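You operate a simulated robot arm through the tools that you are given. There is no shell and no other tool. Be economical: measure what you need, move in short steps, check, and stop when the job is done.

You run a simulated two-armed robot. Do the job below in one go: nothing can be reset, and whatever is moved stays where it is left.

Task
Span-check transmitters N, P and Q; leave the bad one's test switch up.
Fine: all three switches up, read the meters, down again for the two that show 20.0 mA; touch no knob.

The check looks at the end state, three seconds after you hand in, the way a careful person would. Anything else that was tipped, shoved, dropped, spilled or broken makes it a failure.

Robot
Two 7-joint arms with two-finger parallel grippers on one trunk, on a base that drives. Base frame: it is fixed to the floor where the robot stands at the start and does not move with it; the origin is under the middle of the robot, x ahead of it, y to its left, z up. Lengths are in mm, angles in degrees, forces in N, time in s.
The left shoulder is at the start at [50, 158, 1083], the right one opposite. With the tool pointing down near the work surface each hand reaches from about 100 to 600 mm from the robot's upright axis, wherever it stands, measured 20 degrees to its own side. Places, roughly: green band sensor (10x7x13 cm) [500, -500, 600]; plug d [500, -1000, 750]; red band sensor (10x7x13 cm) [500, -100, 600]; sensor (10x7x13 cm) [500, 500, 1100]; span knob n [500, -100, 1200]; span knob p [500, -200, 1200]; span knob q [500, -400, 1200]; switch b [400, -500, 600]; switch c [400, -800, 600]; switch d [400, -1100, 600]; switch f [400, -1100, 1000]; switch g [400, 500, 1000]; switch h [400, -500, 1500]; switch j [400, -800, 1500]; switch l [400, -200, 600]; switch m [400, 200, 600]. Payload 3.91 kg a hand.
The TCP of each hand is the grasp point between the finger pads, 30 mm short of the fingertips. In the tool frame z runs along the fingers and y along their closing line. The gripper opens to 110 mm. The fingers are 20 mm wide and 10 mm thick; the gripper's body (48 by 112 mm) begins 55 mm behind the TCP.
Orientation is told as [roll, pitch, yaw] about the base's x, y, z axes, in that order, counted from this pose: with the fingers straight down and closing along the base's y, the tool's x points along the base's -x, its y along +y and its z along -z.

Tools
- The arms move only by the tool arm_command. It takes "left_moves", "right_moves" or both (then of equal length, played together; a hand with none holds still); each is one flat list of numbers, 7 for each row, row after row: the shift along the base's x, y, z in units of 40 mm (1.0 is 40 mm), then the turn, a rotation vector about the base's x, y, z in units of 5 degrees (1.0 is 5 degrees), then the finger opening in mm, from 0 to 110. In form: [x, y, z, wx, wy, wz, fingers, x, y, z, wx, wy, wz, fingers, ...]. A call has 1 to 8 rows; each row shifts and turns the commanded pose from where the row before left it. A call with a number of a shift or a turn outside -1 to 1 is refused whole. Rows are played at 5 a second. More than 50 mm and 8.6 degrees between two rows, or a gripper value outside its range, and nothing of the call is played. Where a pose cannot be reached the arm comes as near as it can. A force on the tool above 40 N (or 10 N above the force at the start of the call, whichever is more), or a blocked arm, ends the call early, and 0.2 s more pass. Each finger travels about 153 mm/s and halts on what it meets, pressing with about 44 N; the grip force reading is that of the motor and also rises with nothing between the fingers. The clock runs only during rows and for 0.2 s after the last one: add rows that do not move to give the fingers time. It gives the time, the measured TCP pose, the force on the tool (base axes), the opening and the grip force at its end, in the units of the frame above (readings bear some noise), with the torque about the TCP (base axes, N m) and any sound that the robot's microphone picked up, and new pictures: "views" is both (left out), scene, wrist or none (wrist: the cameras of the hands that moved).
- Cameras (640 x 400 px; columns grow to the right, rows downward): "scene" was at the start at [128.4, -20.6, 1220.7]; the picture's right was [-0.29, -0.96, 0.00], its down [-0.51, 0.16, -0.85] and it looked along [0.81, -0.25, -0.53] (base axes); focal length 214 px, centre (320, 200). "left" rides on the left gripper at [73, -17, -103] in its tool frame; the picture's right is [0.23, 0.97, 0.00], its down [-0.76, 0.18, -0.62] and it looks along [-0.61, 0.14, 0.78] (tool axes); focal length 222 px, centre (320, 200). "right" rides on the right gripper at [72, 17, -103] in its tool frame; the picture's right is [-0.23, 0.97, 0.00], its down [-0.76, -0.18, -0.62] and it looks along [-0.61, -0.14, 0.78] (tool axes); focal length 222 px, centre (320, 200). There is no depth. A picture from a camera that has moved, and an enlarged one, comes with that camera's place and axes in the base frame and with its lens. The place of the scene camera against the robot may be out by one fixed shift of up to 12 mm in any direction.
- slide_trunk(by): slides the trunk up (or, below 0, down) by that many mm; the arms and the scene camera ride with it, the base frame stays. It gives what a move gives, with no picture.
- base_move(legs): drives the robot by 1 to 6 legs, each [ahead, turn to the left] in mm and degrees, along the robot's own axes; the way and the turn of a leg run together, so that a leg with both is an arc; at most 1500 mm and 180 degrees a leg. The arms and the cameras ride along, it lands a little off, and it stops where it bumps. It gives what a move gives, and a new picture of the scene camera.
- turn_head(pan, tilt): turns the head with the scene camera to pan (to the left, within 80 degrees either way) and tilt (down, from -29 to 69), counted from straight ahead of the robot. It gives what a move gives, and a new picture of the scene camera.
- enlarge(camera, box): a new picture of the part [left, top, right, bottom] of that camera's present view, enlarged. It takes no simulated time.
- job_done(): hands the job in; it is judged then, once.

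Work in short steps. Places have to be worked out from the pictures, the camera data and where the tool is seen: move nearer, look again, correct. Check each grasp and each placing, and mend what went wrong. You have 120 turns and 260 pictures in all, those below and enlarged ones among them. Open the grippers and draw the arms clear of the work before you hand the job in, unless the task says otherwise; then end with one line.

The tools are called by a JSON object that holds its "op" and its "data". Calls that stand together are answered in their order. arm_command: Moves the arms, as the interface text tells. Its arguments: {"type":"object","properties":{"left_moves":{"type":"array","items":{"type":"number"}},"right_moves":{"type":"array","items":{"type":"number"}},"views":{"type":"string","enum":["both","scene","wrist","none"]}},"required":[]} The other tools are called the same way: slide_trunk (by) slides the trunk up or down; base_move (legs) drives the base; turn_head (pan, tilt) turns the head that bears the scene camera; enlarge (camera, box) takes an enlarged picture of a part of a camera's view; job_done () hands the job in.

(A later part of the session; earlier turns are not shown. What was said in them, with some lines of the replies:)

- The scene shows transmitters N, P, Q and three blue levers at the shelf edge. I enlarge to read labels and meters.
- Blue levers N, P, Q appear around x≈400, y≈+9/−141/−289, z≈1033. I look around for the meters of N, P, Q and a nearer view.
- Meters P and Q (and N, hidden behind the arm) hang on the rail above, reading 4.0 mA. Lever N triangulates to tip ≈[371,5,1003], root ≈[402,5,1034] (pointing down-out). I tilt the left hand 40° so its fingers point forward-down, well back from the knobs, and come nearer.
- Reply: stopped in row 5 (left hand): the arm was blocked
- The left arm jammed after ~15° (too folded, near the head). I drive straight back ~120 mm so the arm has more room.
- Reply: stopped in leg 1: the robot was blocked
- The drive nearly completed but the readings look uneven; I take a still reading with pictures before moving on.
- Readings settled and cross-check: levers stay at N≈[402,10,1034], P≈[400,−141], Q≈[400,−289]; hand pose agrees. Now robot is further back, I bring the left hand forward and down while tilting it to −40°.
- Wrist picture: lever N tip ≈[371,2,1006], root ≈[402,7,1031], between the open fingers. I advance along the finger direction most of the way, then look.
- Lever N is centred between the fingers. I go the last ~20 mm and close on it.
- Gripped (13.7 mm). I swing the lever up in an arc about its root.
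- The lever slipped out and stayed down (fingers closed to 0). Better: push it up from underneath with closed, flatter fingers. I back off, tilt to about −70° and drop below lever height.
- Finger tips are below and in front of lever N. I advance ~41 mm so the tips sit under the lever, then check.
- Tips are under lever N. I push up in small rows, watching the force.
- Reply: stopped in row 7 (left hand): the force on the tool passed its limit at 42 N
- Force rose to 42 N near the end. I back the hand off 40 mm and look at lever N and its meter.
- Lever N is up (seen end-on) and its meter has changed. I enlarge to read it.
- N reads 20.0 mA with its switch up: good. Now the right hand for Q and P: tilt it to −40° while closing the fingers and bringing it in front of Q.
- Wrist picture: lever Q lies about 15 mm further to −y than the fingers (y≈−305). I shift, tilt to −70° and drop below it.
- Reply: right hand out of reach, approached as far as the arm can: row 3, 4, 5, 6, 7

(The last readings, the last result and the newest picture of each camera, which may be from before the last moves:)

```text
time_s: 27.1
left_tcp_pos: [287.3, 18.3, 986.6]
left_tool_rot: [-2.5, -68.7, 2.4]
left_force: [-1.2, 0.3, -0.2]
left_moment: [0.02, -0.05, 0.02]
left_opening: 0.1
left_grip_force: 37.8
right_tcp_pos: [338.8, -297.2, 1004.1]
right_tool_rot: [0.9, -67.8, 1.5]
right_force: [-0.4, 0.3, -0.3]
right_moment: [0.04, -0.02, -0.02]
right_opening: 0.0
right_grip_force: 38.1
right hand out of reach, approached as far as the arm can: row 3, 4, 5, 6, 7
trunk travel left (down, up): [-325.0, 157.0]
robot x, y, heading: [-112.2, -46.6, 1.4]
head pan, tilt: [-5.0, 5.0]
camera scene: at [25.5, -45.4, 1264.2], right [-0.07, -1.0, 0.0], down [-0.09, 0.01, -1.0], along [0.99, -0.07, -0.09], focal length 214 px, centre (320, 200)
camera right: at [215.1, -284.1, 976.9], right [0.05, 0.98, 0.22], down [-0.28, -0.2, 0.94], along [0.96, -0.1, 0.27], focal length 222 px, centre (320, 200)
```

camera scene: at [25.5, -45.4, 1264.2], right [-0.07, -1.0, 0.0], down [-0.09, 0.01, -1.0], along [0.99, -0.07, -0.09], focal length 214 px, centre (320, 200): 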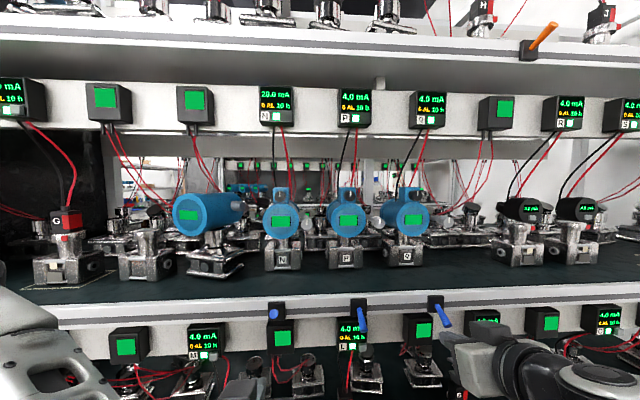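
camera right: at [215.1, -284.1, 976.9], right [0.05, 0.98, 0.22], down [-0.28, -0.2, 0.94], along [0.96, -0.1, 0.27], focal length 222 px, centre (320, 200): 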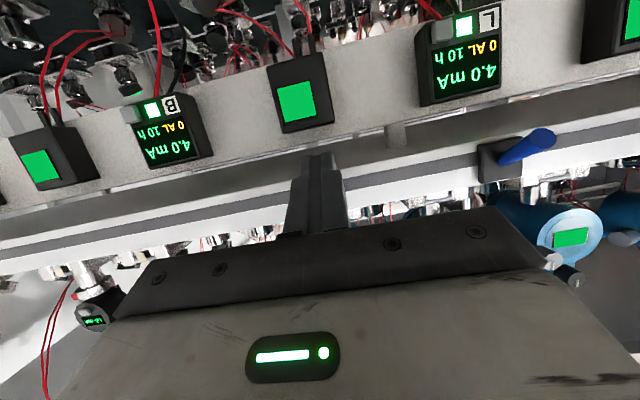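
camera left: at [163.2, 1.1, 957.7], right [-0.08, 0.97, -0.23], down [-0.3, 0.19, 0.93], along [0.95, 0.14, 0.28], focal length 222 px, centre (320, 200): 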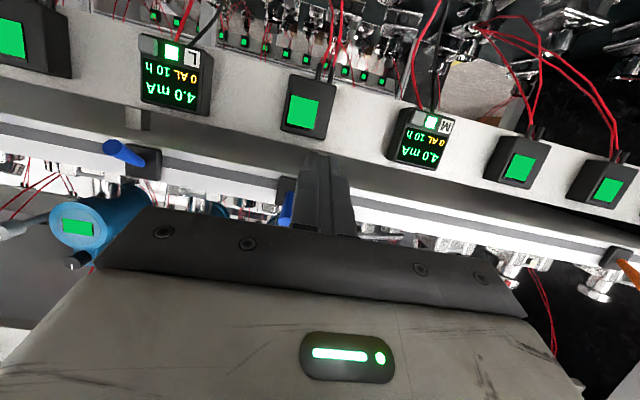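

The right hand stopped short (too folded), now with tips just in front of lever Q at [367,−297,993]. A pose farther ahead should be reachable: I command forward and slightly lower/−y in small rows to get under the lever.

{"op": "arm_command", "data": {"right_moves": [0.3, 0, -0.2, 0, 0, 0, 0, 0.3, -0.05, -0.2, 0, 0, 0, 0, 0.3, 0, 0, 0, 0, 0, 0, 0, 0, 0, 0, 0, 0, 0], "views": "wrist"}}

{"op": "turn_head", "data": {"pan": -15, "tilt": 25}}

{"op": "enlarge", "data": {"camera": "scene", "box": [280, 160, 440, 260]}}

```text
time_s: 27.5
left_tcp_pos: [287.3, 17.0, 986.7]
left_tool_rot: [-2.5, -68.6, 2.3]
left_force: [-0.7, 0.2, -0.1]
left_moment: [0.0, 0.03, -0.03]
left_opening: 0.0
left_grip_force: 37.2
right_tcp_pos: [343.9, -296.1, 1002.1]
right_tool_rot: [2.2, -69.1, 0.9]
right_force: [-2.9, -0.1, -1.9]
right_moment: [0.02, 0.05, -0.03]
right_opening: 0.0
right_grip_force: 38.1
right hand out of reach, approached as far as the arm can: row 1, 2
trunk travel left (down, up): [-325.0, 157.0]
robot x, y, heading: [-109.6, -48.4, 1.2]
head pan, tilt: [-5.0, 5.0]
stopped in row 2 (right hand): the force on the tool passed its limit at 62 N (the readings are from after the stop); the commanded pose is now the measured one
camera right: at [221.1, -284.0, 971.9], right [0.03, 0.97, 0.23], down [-0.3, -0.2, 0.93], along [0.95, -0.1, 0.29], focal length 222 px, centre (320, 200)
```

right: 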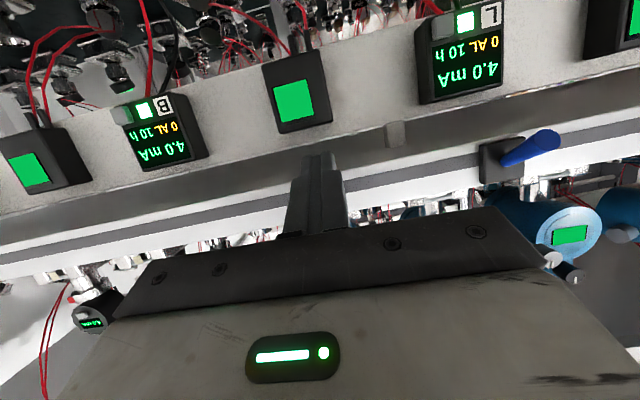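

```text
time_s: 28.3
left_tcp_pos: [286.0, 17.8, 987.8]
left_tool_rot: [-2.5, -68.7, 2.2]
left_force: [-0.2, 0.1, 0.9]
left_moment: [0.0, 0.04, -0.02]
left_opening: 0.1
left_grip_force: 38.0
right_tcp_pos: [343.7, -295.5, 1001.9]
right_tool_rot: [2.0, -69.3, 0.8]
right_force: [-1.4, 0.8, -2.3]
right_moment: [0.02, 0.03, 0.04]
right_opening: 0.1
right_grip_force: 37.6
trunk travel left (down, up): [-325.0, 157.0]
robot x, y, heading: [-112.7, -47.1, 1.2]
head pan, tilt: [-15.0, 25.0]
camera scene: at [22.8, -61.3, 1231.9], right [-0.24, -0.97, 0.0], down [-0.41, 0.1, -0.91], along [0.88, -0.22, -0.42], focal length 214 px, centre (320, 200)
```

scene: 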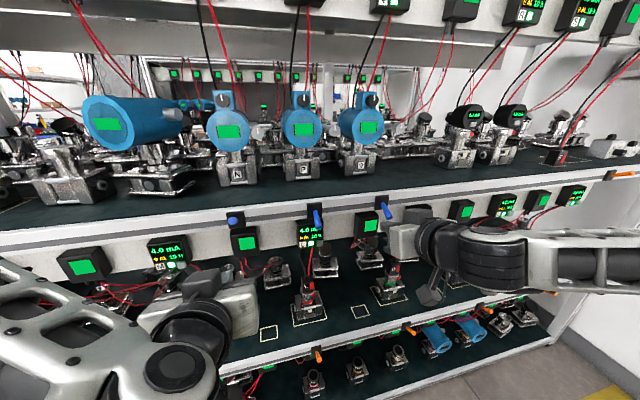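

```text
4.00 times, centred on (360, 210) of scene
camera zoom: at [22.8, -61.3, 1231.9], right [-0.24, -0.97, 0.0], down [-0.41, 0.1, -0.91], along [0.88, -0.22, -0.42], focal length 858 px, centre (160, 160)
```

zoom: 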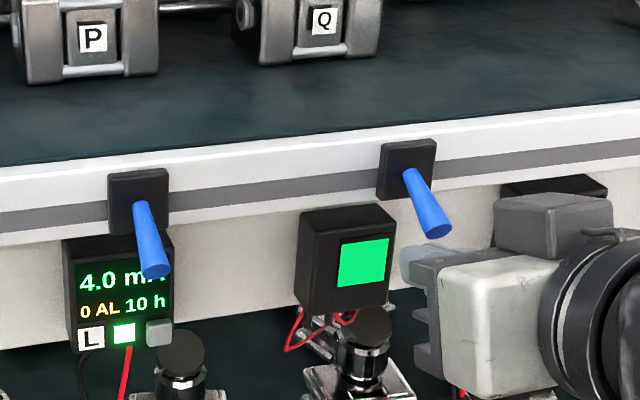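

The fingertip met the end of lever Q head-on; it needs to be ~17 mm lower. I lower with the trunk since the arm can't fold further.

{"op": "slide_trunk", "data": {"by": -20}}

{"op": "arm_command", "data": {"right_moves": [0, -0.1, 0, 0, 0, 0, 0, 0, -0.1, 0, 0, 0, 0, 0], "views": "both"}}

{"op": "enlarge", "data": {"camera": "scene", "box": [280, 160, 440, 260]}}

```text
time_s: 29.0
left_tcp_pos: [286.6, 17.5, 966.8]
left_tool_rot: [-2.5, -68.7, 2.3]
left_force: [-0.4, 0.0, -0.9]
left_moment: [0.01, -0.01, 0.02]
left_opening: 0.0
left_grip_force: 38.0
right_tcp_pos: [344.4, -295.6, 982.4]
right_tool_rot: [1.9, -69.4, 0.9]
right_force: [-0.5, 0.3, 0.2]
right_moment: [-0.01, 0.02, 0.03]
right_opening: 0.3
right_grip_force: 38.0
trunk travel left (down, up): [-305.0, 177.0]
robot x, y, heading: [-109.3, -47.1, 1.2]
head pan, tilt: [-15.0, 25.0]
```

```text
time_s: 29.6
left_tcp_pos: [284.9, 17.7, 965.5]
left_tool_rot: [-2.5, -68.7, 2.3]
left_force: [0.0, -1.0, 0.4]
left_moment: [0.0, -0.01, -0.03]
left_opening: 0.0
left_grip_force: 37.5
right_tcp_pos: [344.8, -305.2, 981.7]
right_tool_rot: [2.1, -69.3, 0.9]
right_force: [-0.2, 0.1, 0.5]
right_moment: [-0.01, -0.03, 0.02]
right_opening: 0.3
right_grip_force: 37.8
trunk travel left (down, up): [-305.0, 177.0]
robot x, y, heading: [-110.9, -46.8, 1.2]
head pan, tilt: [-15.0, 25.0]
camera scene: at [22.8, -61.4, 1211.8], right [-0.24, -0.97, 0.0], down [-0.41, 0.1, -0.91], along [0.88, -0.22, -0.42], focal length 214 px, centre (320, 200)
camera right: at [221.2, -292.0, 952.5], right [0.03, 0.97, 0.23], down [-0.3, -0.2, 0.93], along [0.95, -0.1, 0.29], focal length 222 px, centre (320, 200)
```

scene: 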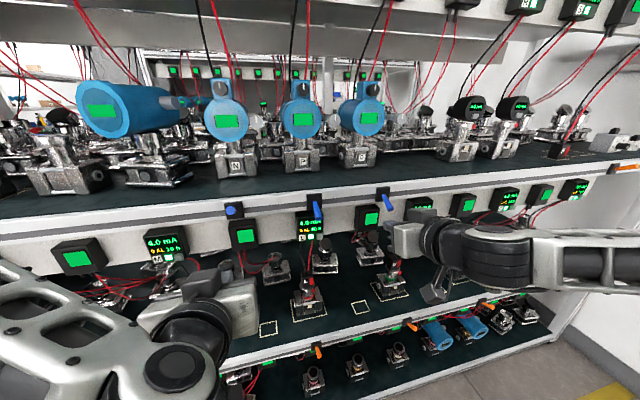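
right: 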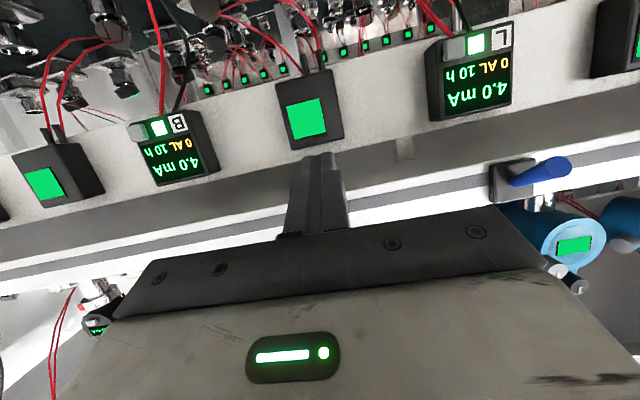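

```text
4.00 times, centred on (360, 210) of scene
camera zoom: at [22.8, -61.4, 1211.8], right [-0.24, -0.97, 0.0], down [-0.41, 0.1, -0.91], along [0.88, -0.22, -0.42], focal length 858 px, centre (160, 160)
```

zoom: 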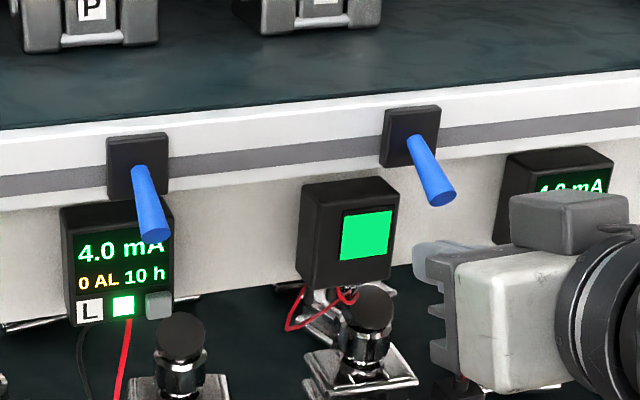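

Fingertip is now right below lever Q's tip (lever ~3 mm further −y). I go forward ~9 mm and push up.

{"op": "arm_command", "data": {"right_moves": [0.22, -0.08, 0, 0, 0, 0, 0, 0, 0, 0.25, 0, 0, 0, 0, 0, 0, 0.25, 0, 0, 0, 0, 0, 0, 0.25, 0, 0, 0, 0, 0, 0, 0.25, 0, 0, 0, 0, 0, 0, 0.25, 0, 0, 0, 0, 0, 0, 0.2, 0, 0, 0, 0, 0, 0, 0, 0, 0, 0, 0], "views": "scene"}}

{"op": "enlarge", "data": {"camera": "scene", "box": [280, 160, 440, 260]}}

```text
time_s: 31.4
left_tcp_pos: [287.4, 17.0, 965.8]
left_tool_rot: [-2.4, -68.5, 2.2]
left_force: [0.0, -0.9, 0.6]
left_moment: [-0.01, 0.02, 0.02]
left_opening: 0.1
left_grip_force: 37.4
right_tcp_pos: [350.8, -307.6, 1034.5]
right_tool_rot: [2.6, -68.2, 0.4]
right_force: [-5.9, 4.9, -29.4]
right_moment: [-0.11, 0.94, 0.05]
right_opening: 0.1
right_grip_force: 37.7
trunk travel left (down, up): [-305.0, 177.0]
robot x, y, heading: [-111.3, -47.6, 1.3]
head pan, tilt: [-15.0, 25.0]
camera scene: at [24.4, -62.0, 1211.1], right [-0.24, -0.97, 0.0], down [-0.41, 0.1, -0.91], along [0.88, -0.22, -0.42], focal length 214 px, centre (320, 200)
```

scene: 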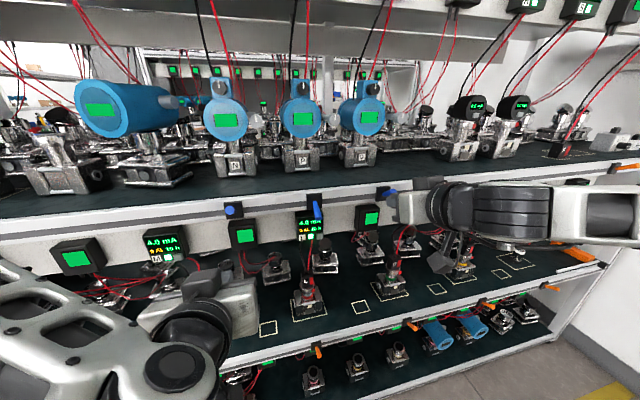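

```text
4.00 times, centred on (360, 210) of scene
camera zoom: at [24.4, -62.0, 1211.1], right [-0.24, -0.97, 0.0], down [-0.41, 0.1, -0.91], along [0.88, -0.22, -0.42], focal length 858 px, centre (160, 160)
```

zoom: 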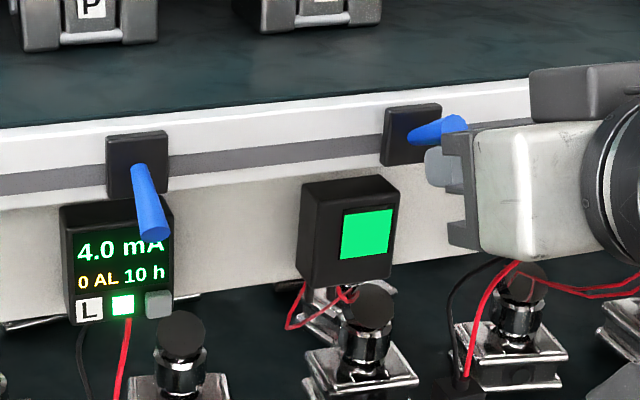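

Lever Q is up (≈29 N pressing at the stop). I drop the right hand clear, check the meters, and move the left hand aside.

{"op": "arm_command", "data": {"right_moves": [0, 0, -0.25, 0, 0, 0, 0, 0, 0, -0.4, 0, 0, 0, 0, -0.1, 0, -0.4, 0, 0, 0, 0, -0.05, 0, -0.25, 0, 0, 0, 0], "left_moves": [-0.1, 0.5, 0, 0, 0, 0, 0, 0, 0.5, 0, 0, 0, 0, 0, 0, 0.5, 0, 0, 0, 0, 0, 0, 0.3, 0, 0, 0, 0, 0], "views": "none"}}

{"op": "turn_head", "data": {"pan": -10, "tilt": 5}}

{"op": "enlarge", "data": {"camera": "scene", "box": [220, 50, 460, 200]}}

```text
time_s: 32.4
left_tcp_pos: [306.0, 74.5, 962.6]
left_tool_rot: [-2.5, -68.7, 2.2]
left_force: [-0.5, -0.2, 0.7]
left_moment: [-0.01, 0.01, 0.0]
left_opening: 0.1
left_grip_force: 37.4
left hand out of reach, approached as far as the arm can: row 2, 3, 4
right_tcp_pos: [347.0, -306.2, 988.7]
right_tool_rot: [2.0, -69.4, 0.9]
right_force: [0.3, 0.5, -0.8]
right_moment: [0.01, 0.0, 0.0]
right_opening: 0.0
right_grip_force: 37.6
trunk travel left (down, up): [-305.0, 177.0]
robot x, y, heading: [-111.1, -45.4, 1.6]
head pan, tilt: [-15.0, 25.0]
```

```text
time_s: 33.2
left_tcp_pos: [306.4, 74.4, 962.1]
left_tool_rot: [-2.5, -68.7, 2.3]
left_force: [0.6, -0.7, -0.3]
left_moment: [0.01, -0.03, -0.01]
left_opening: 0.2
left_grip_force: 37.4
right_tcp_pos: [346.5, -305.0, 989.6]
right_tool_rot: [2.0, -69.4, 0.9]
right_force: [-0.3, -0.6, 0.0]
right_moment: [-0.04, 0.02, -0.05]
right_opening: 0.0
right_grip_force: 37.6
trunk travel left (down, up): [-305.0, 177.0]
robot x, y, heading: [-106.8, -46.3, 1.3]
head pan, tilt: [-10.0, 5.0]
camera scene: at [24.2, -53.4, 1244.2], right [-0.15, -0.99, 0.0], down [-0.09, 0.01, -1.0], along [0.98, -0.15, -0.09], focal length 214 px, centre (320, 200)
```

scene: 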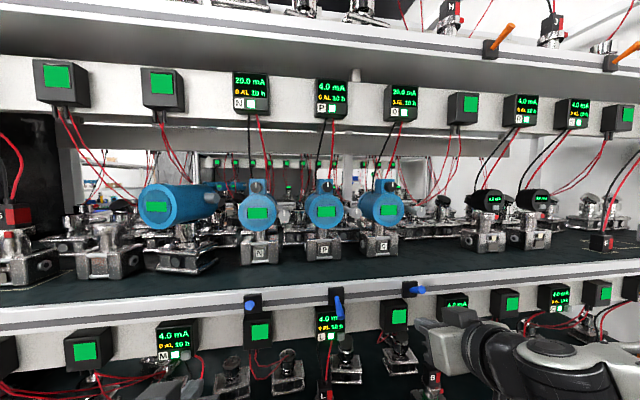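

```text
2.67 times, centred on (340, 125) of scene
camera zoom: at [24.2, -53.4, 1244.2], right [-0.15, -0.99, 0.0], down [-0.09, 0.01, -1.0], along [0.98, -0.15, -0.09], focal length 572 px, centre (267, 400)
```

zoom: 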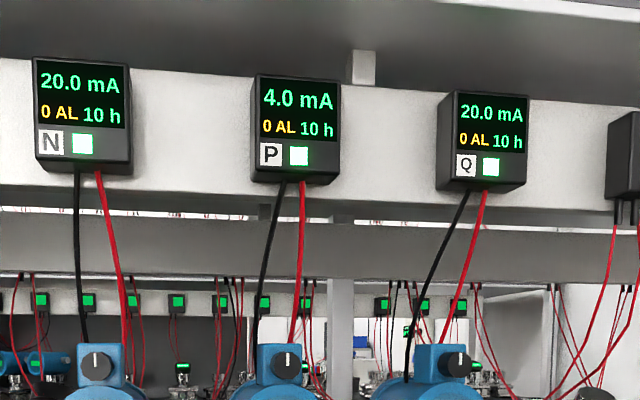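

N and Q both read 20.0 mA. Now the right hand moves across under lever P (y≈−153).

{"op": "arm_command", "data": {"right_moves": [-0.2, 0.7, -0.15, 0, 0, 0, 0, -0.15, 0.8, -0.1, 0, 0, 0, 0, 0, 0.8, 0, 0, 0, 0, 0, 0, 0.8, 0, 0, 0, 0, 0, 0, 0.7, 0, 0, 0, 0, 0, 0, 0, 0, 0, 0, 0, 0], "views": "wrist"}}

{"op": "turn_head", "data": {"pan": 0, "tilt": 25}}

{"op": "enlarge", "data": {"camera": "scene", "box": [300, 160, 460, 260]}}

```text
time_s: 34.6
left_tcp_pos: [305.3, 75.1, 962.1]
left_tool_rot: [-2.4, -68.7, 2.4]
left_force: [-0.3, 0.4, -0.5]
left_moment: [0.02, 0.03, -0.01]
left_opening: 0.0
left_grip_force: 37.3
right_tcp_pos: [343.2, -153.2, 979.7]
right_tool_rot: [2.1, -69.4, 0.7]
right_force: [-0.1, -0.4, -0.5]
right_moment: [-0.01, 0.02, 0.02]
right_opening: 0.3
right_grip_force: 38.1
right hand out of reach, approached as far as the arm can: row 2
trunk travel left (down, up): [-305.0, 177.0]
robot x, y, heading: [-108.6, -44.9, 1.3]
head pan, tilt: [-10.0, 5.0]
camera right: at [219.5, -140.9, 948.2], right [0.03, 0.97, 0.23], down [-0.31, -0.21, 0.93], along [0.95, -0.1, 0.29], focal length 222 px, centre (320, 200)
```

right: 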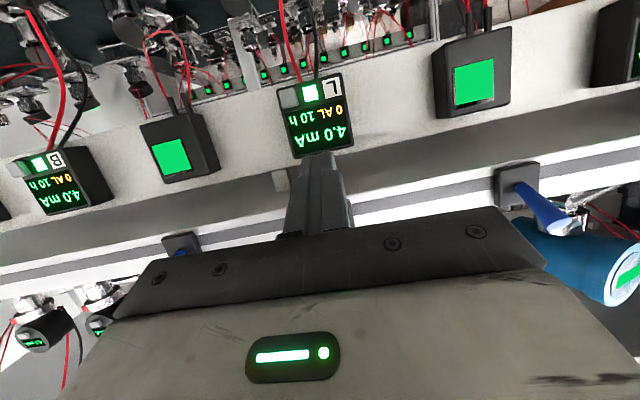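

```text
time_s: 35.4
left_tcp_pos: [305.1, 73.4, 961.6]
left_tool_rot: [-2.5, -68.7, 2.3]
left_force: [0.0, -1.0, 0.3]
left_moment: [-0.01, 0.01, 0.01]
left_opening: 0.0
left_grip_force: 37.9
right_tcp_pos: [342.4, -153.7, 978.5]
right_tool_rot: [2.0, -69.5, 1.0]
right_force: [0.3, 0.9, 0.0]
right_moment: [-0.02, 0.0, 0.0]
right_opening: 0.0
right_grip_force: 37.6
trunk travel left (down, up): [-305.0, 177.0]
robot x, y, heading: [-110.4, -46.1, 1.0]
head pan, tilt: [0.0, 25.0]
camera scene: at [25.5, -37.5, 1211.9], right [0.02, -1.0, 0.0], down [-0.42, -0.01, -0.91], along [0.91, 0.02, -0.42], focal length 214 px, centre (320, 200)
```

scene: 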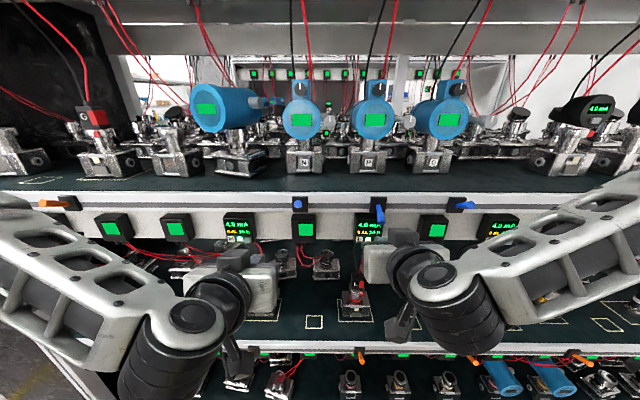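

```text
4.00 times, centred on (380, 210) of scene
camera zoom: at [25.5, -37.5, 1211.9], right [0.02, -1.0, 0.0], down [-0.42, -0.01, -0.91], along [0.91, 0.02, -0.42], focal length 858 px, centre (80, 160)
```

zoom: 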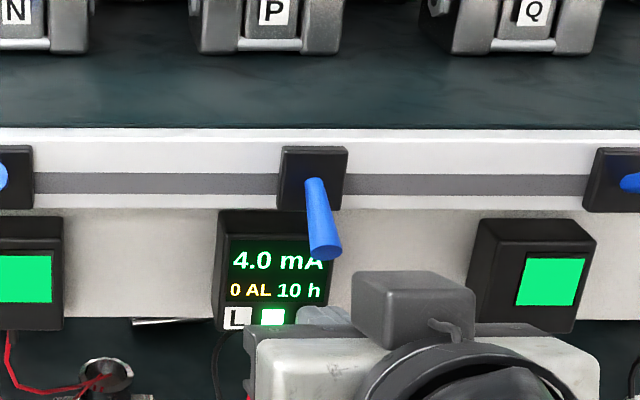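

Fingertip sits directly under lever P. I rise 10 mm first (clear of display L's button), go forward 8 mm, and push up.

{"op": "arm_command", "data": {"right_moves": [0, 0, 0.2, 0, 0, 0, 0, 0.2, 0, 0, 0, 0, 0, 0, 0, 0, 0.25, 0, 0, 0, 0, 0, 0, 0.25, 0, 0, 0, 0, 0, 0, 0.25, 0, 0, 0, 0, 0, 0, 0.25, 0, 0, 0, 0, 0, 0, 0.18, 0, 0, 0, 0, 0, 0, 0, 0, 0, 0, 0], "views": "scene"}}

{"op": "enlarge", "data": {"camera": "scene", "box": [300, 160, 460, 260]}}

```text
time_s: 37.2
left_tcp_pos: [307.0, 73.4, 962.5]
left_tool_rot: [-2.5, -68.7, 2.4]
left_force: [0.2, 0.6, -1.0]
left_moment: [-0.05, 0.02, 0.03]
left_opening: 0.0
left_grip_force: 38.0
right_tcp_pos: [348.3, -154.4, 1033.3]
right_tool_rot: [2.1, -69.4, 0.9]
right_force: [1.0, -0.8, -0.5]
right_moment: [-0.03, 0.01, 0.0]
right_opening: 0.0
right_grip_force: 37.7
trunk travel left (down, up): [-305.0, 177.0]
robot x, y, heading: [-107.2, -42.3, 1.1]
head pan, tilt: [0.0, 25.0]
camera scene: at [25.5, -37.4, 1211.8], right [0.02, -1.0, 0.0], down [-0.42, -0.01, -0.91], along [0.91, 0.02, -0.42], focal length 214 px, centre (320, 200)
```

scene: 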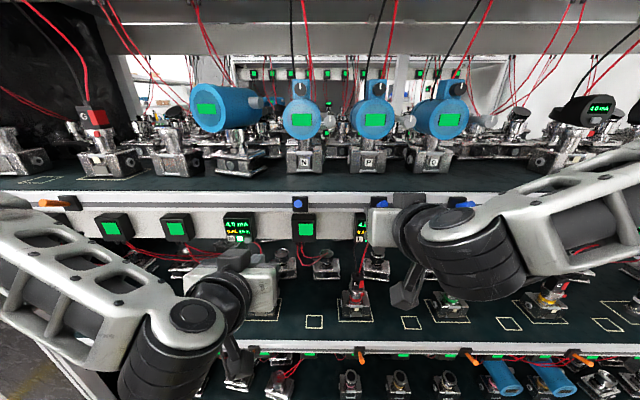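

```text
4.00 times, centred on (380, 210) of scene
camera zoom: at [25.5, -37.4, 1211.8], right [0.02, -1.0, 0.0], down [-0.42, -0.01, -0.91], along [0.91, 0.02, -0.42], focal length 858 px, centre (80, 160)
```

zoom: 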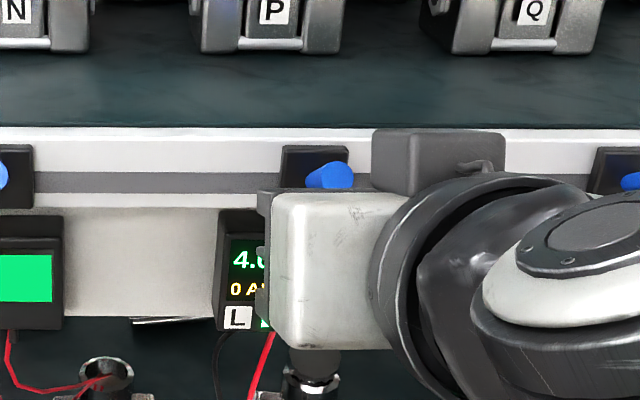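

Lever P looks up. I drop the hand a bit and read the three meters.

{"op": "arm_command", "data": {"right_moves": [0, 0, -0.3, 0, 0, 0, 0, -0.1, 0, -0.4, 0, 0, 0, 0, -0.1, 0, -0.4, 0, 0, 0, 0, 0, 0, -0.2, 0, 0, 0, 0], "views": "none"}}

{"op": "turn_head", "data": {"pan": -10, "tilt": 5}}

{"op": "enlarge", "data": {"camera": "scene", "box": [220, 50, 460, 200]}}

{"op": "enlarge", "data": {"camera": "scene", "box": [220, 260, 460, 400]}}

```text
time_s: 38.2
left_tcp_pos: [306.0, 75.3, 963.1]
left_tool_rot: [-2.5, -68.8, 2.4]
left_force: [1.0, 0.2, 0.4]
left_moment: [0.0, 0.0, 0.03]
left_opening: 0.1
left_grip_force: 37.3
right_tcp_pos: [341.0, -156.7, 982.2]
right_tool_rot: [2.1, -69.4, 0.8]
right_force: [1.1, 0.7, -0.4]
right_moment: [0.01, 0.03, -0.01]
right_opening: 0.1
right_grip_force: 37.4
trunk travel left (down, up): [-305.0, 177.0]
robot x, y, heading: [-104.5, -42.9, 1.2]
head pan, tilt: [0.0, 25.0]
```

```text
time_s: 39.1
left_tcp_pos: [306.5, 75.5, 962.7]
left_tool_rot: [-2.5, -68.7, 2.3]
left_force: [0.2, -0.1, 0.4]
left_moment: [-0.01, -0.01, -0.01]
left_opening: 0.0
left_grip_force: 37.5
right_tcp_pos: [340.3, -156.0, 981.4]
right_tool_rot: [2.2, -69.4, 0.9]
right_force: [-0.8, -0.5, 0.1]
right_moment: [0.02, -0.03, 0.01]
right_opening: 0.0
right_grip_force: 37.8
trunk travel left (down, up): [-305.0, 177.0]
robot x, y, heading: [-108.6, -44.1, 1.2]
head pan, tilt: [-10.0, 5.0]
camera scene: at [24.2, -53.4, 1244.2], right [-0.15, -0.99, 0.0], down [-0.09, 0.01, -1.0], along [0.98, -0.15, -0.09], focal length 214 px, centre (320, 200)
```

scene: 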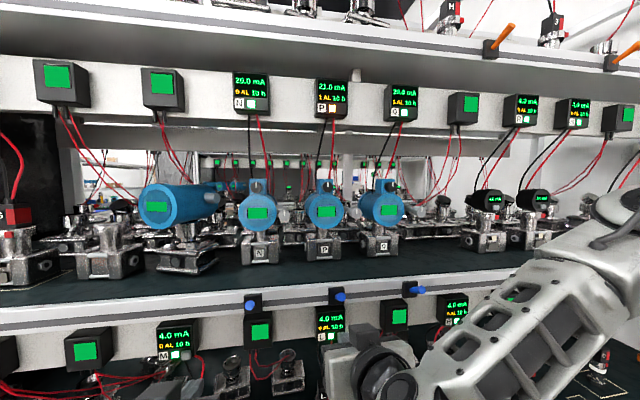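

```text
2.67 times, centred on (340, 125) of scene
camera zoom: at [24.2, -53.4, 1244.2], right [-0.15, -0.99, 0.0], down [-0.09, 0.01, -1.0], along [0.98, -0.15, -0.09], focal length 572 px, centre (267, 400)
```

zoom: 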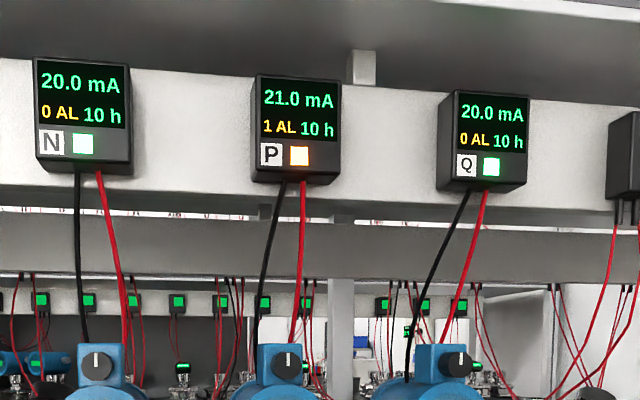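

```text
2.67 times, centred on (340, 330) of scene
camera zoom: at [24.2, -53.4, 1244.2], right [-0.15, -0.99, 0.0], down [-0.09, 0.01, -1.0], along [0.98, -0.15, -0.09], focal length 572 px, centre (267, -147)
```

zoom: 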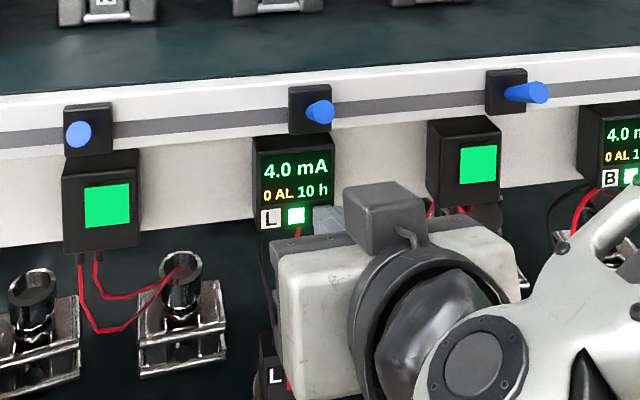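

P reads 21.0 mA with an alarm: P is the bad one and stays up. Now N and Q go down: I bring both hands up to press from above, raising them between the levers while tilting back to −40°.

{"op": "arm_command", "data": {"right_moves": [0, -0.8, 0, 0, 0, 0, 0, 0, -0.9, 0, 0, 0, 0, 0, -0.2, -0.1, 0.4, 0, 0.95, 0, 0, -0.2, 0, 0.5, 0, 0.95, 0, 0, -0.2, 0, 0.5, 0, 0.95, 0, 0, -0.2, 0, 0.5, 0, 0.95, 0, 0, -0.2, 0, 0.5, 0, 0.95, 0, 0, -0.1, 0, 0.4, 0, 0.95, 0, 0], "left_moves": [0, 0, 0, 0, 0, 0, 0, 0, 0, 0, 0, 0, 0, 0, 0, 0, 0.4, 0, 0.95, 0, 0, 0, 0, 0.55, 0, 0.95, 0, 0, 0, 0, 0.55, 0, 0.95, 0, 0, 0, 0, 0.55, 0, 0.95, 0, 0, 0, 0, 0.55, 0, 0.95, 0, 0, 0, 0, 0.5, 0, 0.95, 0, 0], "views": "both"}}

```text
time_s: 40.9
left_tcp_pos: [305.7, 74.7, 1088.6]
left_tool_rot: [-1.2, -40.1, 1.0]
left_force: [-0.3, 0.2, -0.6]
left_moment: [-0.03, -0.02, -0.04]
left_opening: 0.0
left_grip_force: 38.1
right_tcp_pos: [296.7, -226.8, 1093.1]
right_tool_rot: [2.6, -40.8, 0.6]
right_force: [0.5, -0.2, 0.1]
right_moment: [-0.03, -0.01, 0.02]
right_opening: 0.1
right_grip_force: 37.7
trunk travel left (down, up): [-305.0, 177.0]
robot x, y, heading: [-111.8, -44.1, 1.2]
head pan, tilt: [-10.0, 5.0]
camera scene: at [24.1, -53.4, 1244.2], right [-0.15, -0.99, 0.0], down [-0.09, 0.01, -1.0], along [0.98, -0.15, -0.09], focal length 214 px, centre (320, 200)
camera right: at [173.6, -214.9, 1125.9], right [0.13, 0.97, 0.18], down [0.18, -0.2, 0.96], along [0.98, -0.1, -0.2], focal length 222 px, centre (320, 200)
camera left: at [182.7, 58.2, 1121.3], right [-0.18, 0.97, -0.16], down [0.18, 0.19, 0.96], along [0.97, 0.14, -0.21], focal length 222 px, centre (320, 200)
```

scene: 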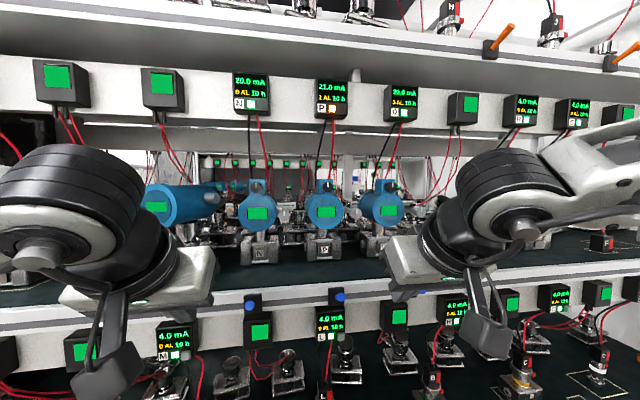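
right: 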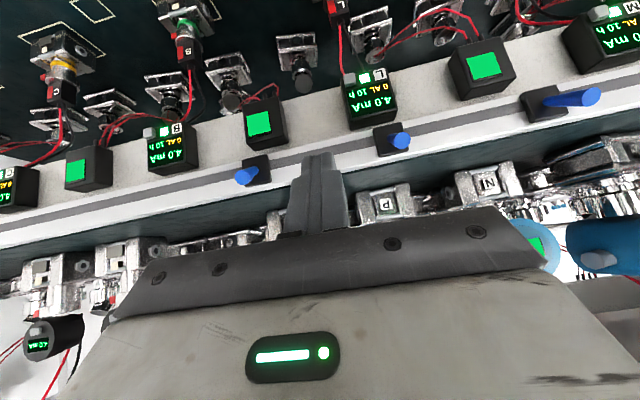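
left: 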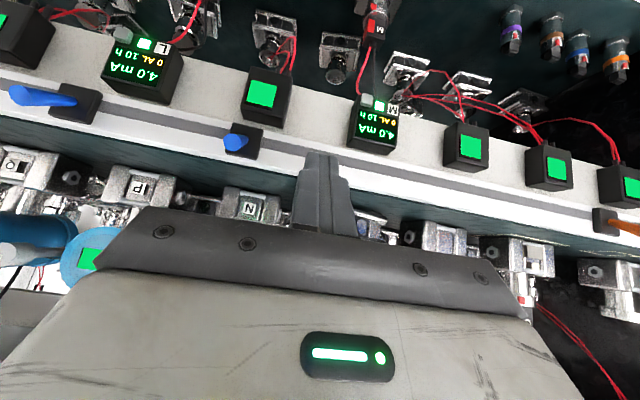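

Up-lever tips: N ≈[367,5,1048], Q ≈[366,−300,1050]. I place both closed fingertips ~20 mm above them.

{"op": "arm_command", "data": {"right_moves": [0, -0.95, 0.2, 0, 0, 0, 0, 0, -0.95, 0.1, 0, 0, 0, 0, 0.75, 0, 0, 0, 0, 0, 0, 0.75, 0, 0, 0, 0, 0, 0, 0, 0, 0, 0, 0, 0, 0], "left_moves": [0, -0.88, 0.2, 0, 0, 0, 0, 0, -0.88, 0.1, 0, 0, 0, 0, 0.64, 0, 0, 0, 0, 0, 0, 0.64, 0, 0, 0, 0, 0, 0, 0, 0, 0, 0, 0, 0, 0], "views": "both"}}

```text
time_s: 42.1
left_tcp_pos: [356.6, 4.3, 1098.5]
left_tool_rot: [-1.0, -40.1, 1.1]
left_force: [-0.9, 0.3, -0.2]
left_moment: [0.0, 0.0, 0.03]
left_opening: 0.0
left_grip_force: 38.2
right_tcp_pos: [356.5, -301.6, 1105.8]
right_tool_rot: [2.6, -40.7, 0.4]
right_force: [-0.4, 0.3, 1.1]
right_moment: [0.03, -0.03, 0.0]
right_opening: 0.0
right_grip_force: 38.0
trunk travel left (down, up): [-305.0, 177.0]
robot x, y, heading: [-111.8, -41.7, 1.1]
head pan, tilt: [-10.0, 5.0]
camera scene: at [24.1, -53.5, 1244.3], right [-0.15, -0.99, 0.0], down [-0.09, 0.01, -1.0], along [0.98, -0.15, -0.09], focal length 214 px, centre (320, 200)
camera right: at [233.4, -289.7, 1138.0], right [0.14, 0.97, 0.18], down [0.18, -0.2, 0.96], along [0.97, -0.1, -0.2], focal length 222 px, centre (320, 200)
camera left: at [234.8, -12.7, 1131.5], right [-0.18, 0.97, -0.16], down [0.18, 0.19, 0.96], along [0.97, 0.14, -0.21], focal length 222 px, centre (320, 200)
```

scene: 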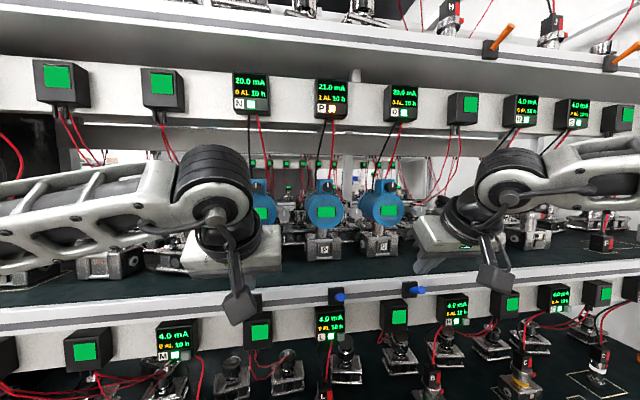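
right: 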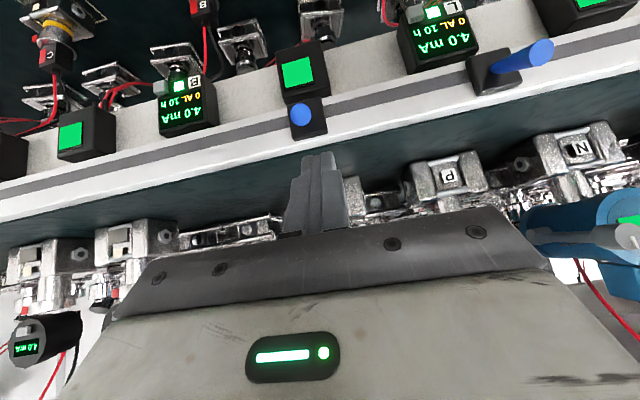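
left: 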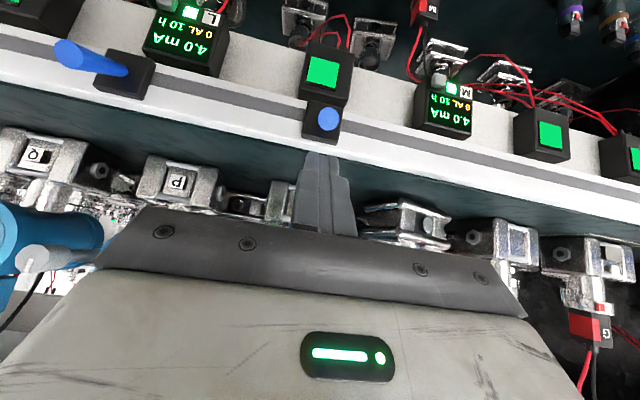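

Both tips hover above the levers (Q about 6 mm further −y, N 3 mm +y). I correct and press down.

{"op": "arm_command", "data": {"right_moves": [0, -0.15, 0, 0, 0, 0, 0, 0, 0, -0.26, 0, 0, 0, 0, 0, 0, -0.26, 0, 0, 0, 0, 0, 0, -0.26, 0, 0, 0, 0, 0, 0, -0.26, 0, 0, 0, 0, 0, 0, -0.26, 0, 0, 0, 0, 0, 0, -0.26, 0, 0, 0, 0, 0, 0, 0, 0, 0, 0, 0], "left_moves": [0, 0.07, 0, 0, 0, 0, 0, 0, 0, -0.23, 0, 0, 0, 0, 0, 0, -0.23, 0, 0, 0, 0, 0, 0, -0.23, 0, 0, 0, 0, 0, 0, -0.23, 0, 0, 0, 0, 0, 0, -0.23, 0, 0, 0, 0, 0, 0, -0.23, 0, 0, 0, 0, 0, 0, 0, 0, 0, 0, 0], "views": "both"}}

{"op": "enlarge", "data": {"camera": "scene", "box": [220, 60, 460, 210]}}

```text
time_s: 43.9
left_tcp_pos: [357.3, 7.6, 1045.7]
left_tool_rot: [-1.2, -40.4, 1.3]
left_force: [-1.0, 2.3, 6.9]
left_moment: [0.01, -0.03, 0.03]
left_opening: 0.1
left_grip_force: 37.3
right_tcp_pos: [356.3, -308.4, 1043.9]
right_tool_rot: [2.6, -40.9, 0.4]
right_force: [0.6, -0.3, 0.7]
right_moment: [0.03, 0.02, 0.01]
right_opening: 0.0
right_grip_force: 37.9
trunk travel left (down, up): [-305.0, 177.0]
robot x, y, heading: [-109.1, -46.4, 1.4]
head pan, tilt: [-10.0, 5.0]
camera scene: at [23.6, -53.3, 1244.4], right [-0.15, -0.99, 0.0], down [-0.09, 0.01, -1.0], along [0.98, -0.15, -0.09], focal length 214 px, centre (320, 200)
camera right: at [234.0, -296.5, 1076.1], right [0.14, 0.97, 0.18], down [0.17, -0.2, 0.96], along [0.98, -0.1, -0.2], focal length 222 px, centre (320, 200)
camera left: at [234.5, -9.8, 1078.0], right [-0.18, 0.97, -0.16], down [0.18, 0.19, 0.97], along [0.97, 0.14, -0.2], focal length 222 px, centre (320, 200)
```

scene: 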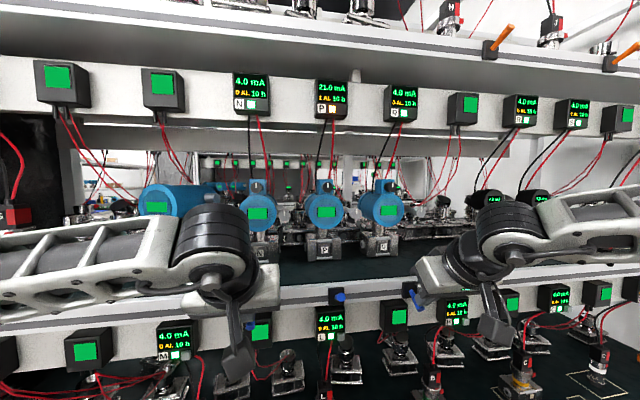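
right: 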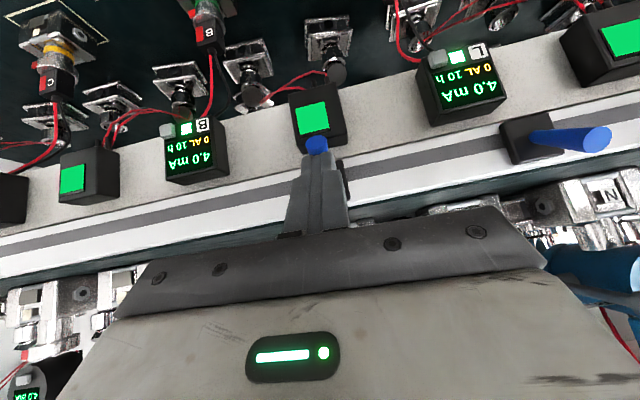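
left: 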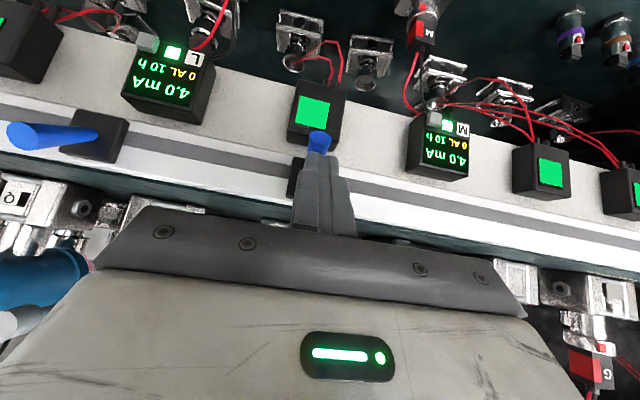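

```text
2.67 times, centred on (340, 135) of scene
camera zoom: at [23.6, -53.3, 1244.4], right [-0.15, -0.99, 0.0], down [-0.09, 0.01, -1.0], along [0.98, -0.15, -0.09], focal length 572 px, centre (267, 373)
```

zoom: 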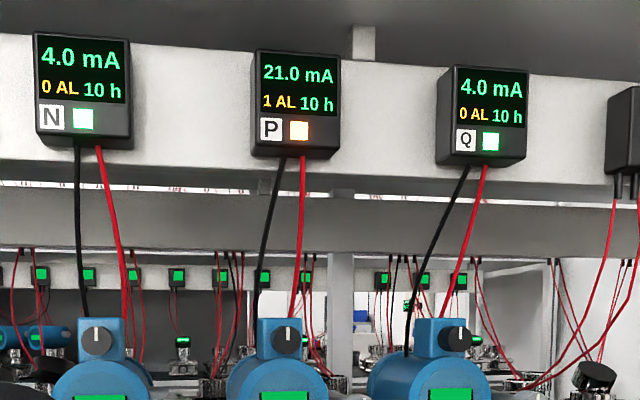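

N and Q read 4.0 mA again, P stays up at 21.0 mA. I withdraw both hands back and up, opening the grippers once clear.

{"op": "arm_command", "data": {"right_moves": [-0.5, 0, 0.4, 0, 0, 0, 0, -0.6, 0, 0.5, 0, 0, 0, 0, -0.4, -0.4, 0.4, 0, 0, 0, 0, -0.2, -0.8, 0.3, 0, 0.5, 0, 30, 0, -0.8, 0, 0, 0.5, 0, 60, 0, 0, 0, 0, 0, 0, 60], "left_moves": [-0.5, 0, 0.4, 0, 0, 0, 0, -0.6, 0, 0.5, 0, 0, 0, 0, -0.2, 0.4, 0.3, 0, 0, 0, 0, 0, 0.8, 0, 0, 0.5, 0, 30, 0, 0.8, 0, 0, 0.5, 0, 60, 0, 0, 0, 0, 0, 0, 60], "views": "none"}}

{"op": "turn_head", "data": {"pan": -10, "tilt": 15}}

{"op": "enlarge", "data": {"camera": "scene", "box": [200, 0, 440, 150]}}

{"op": "enlarge", "data": {"camera": "scene", "box": [200, 200, 440, 350]}}

```text
time_s: 45.3
left_tcp_pos: [306.7, 84.3, 1091.9]
left_tool_rot: [-1.0, -35.3, 0.8]
left_force: [0.2, 0.0, -0.5]
left_moment: [-0.01, -0.01, -0.01]
left_opening: 60.2
left_grip_force: 0.1
right_tcp_pos: [289.2, -385.8, 1105.5]
right_tool_rot: [2.7, -35.7, 0.4]
right_force: [-0.3, -0.1, -0.2]
right_moment: [-0.03, 0.0, 0.03]
right_opening: 60.1
right_grip_force: 0.1
trunk travel left (down, up): [-305.0, 177.0]
robot x, y, heading: [-106.6, -48.1, 1.2]
head pan, tilt: [-10.0, 5.0]
```

```text
time_s: 46.0
left_tcp_pos: [306.3, 84.4, 1091.8]
left_tool_rot: [-1.0, -35.3, 1.0]
left_force: [0.7, -0.1, -0.2]
left_moment: [0.0, 0.04, -0.04]
left_opening: 60.1
left_grip_force: 0.0
right_tcp_pos: [289.5, -385.7, 1106.8]
right_tool_rot: [2.6, -35.9, 0.4]
right_force: [-0.2, -0.3, 0.4]
right_moment: [0.01, 0.01, 0.01]
right_opening: 60.0
right_grip_force: 0.1
trunk travel left (down, up): [-305.0, 177.0]
robot x, y, heading: [-107.9, -46.5, 1.3]
head pan, tilt: [-10.0, 15.0]
camera scene: at [25.7, -53.6, 1228.1], right [-0.15, -0.99, 0.0], down [-0.26, 0.04, -0.97], along [0.95, -0.15, -0.26], focal length 214 px, centre (320, 200)
```

scene: 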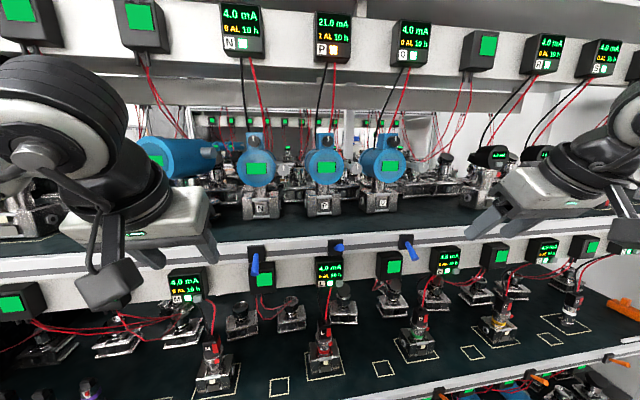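

```text
2.67 times, centred on (320, 75) of scene
camera zoom: at [25.7, -53.6, 1228.1], right [-0.15, -0.99, 0.0], down [-0.26, 0.04, -0.97], along [0.95, -0.15, -0.26], focal length 572 px, centre (320, 533)
```

zoom: 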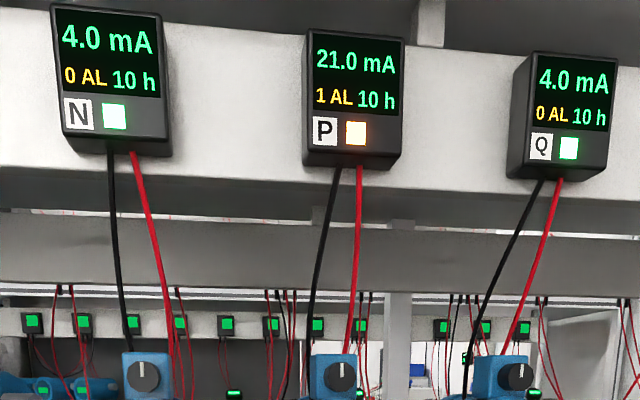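

```text
2.67 times, centred on (320, 275) of scene
camera zoom: at [25.7, -53.6, 1228.1], right [-0.15, -0.99, 0.0], down [-0.26, 0.04, -0.97], along [0.95, -0.15, -0.26], focal length 572 px, centre (320, 0)
```

zoom: 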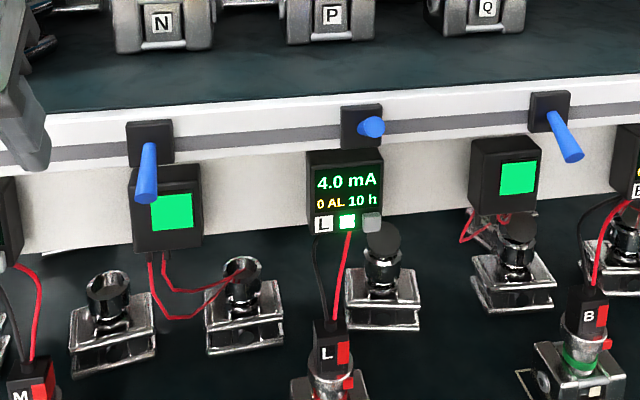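

N and Q switches are down (4.0 mA), P is up (21.0 mA with alarm), and the arms are clear with grippers open, so I hand in.

{"op": "job_done", "data": {}}

```text
The job is handed in.
```

P is the bad transmitter: with all three test switches up it read 21.0 mA with an alarm, so its switch is left up. N and Q both read 20.0 mA, and their switches are back down. I touched no span knob.
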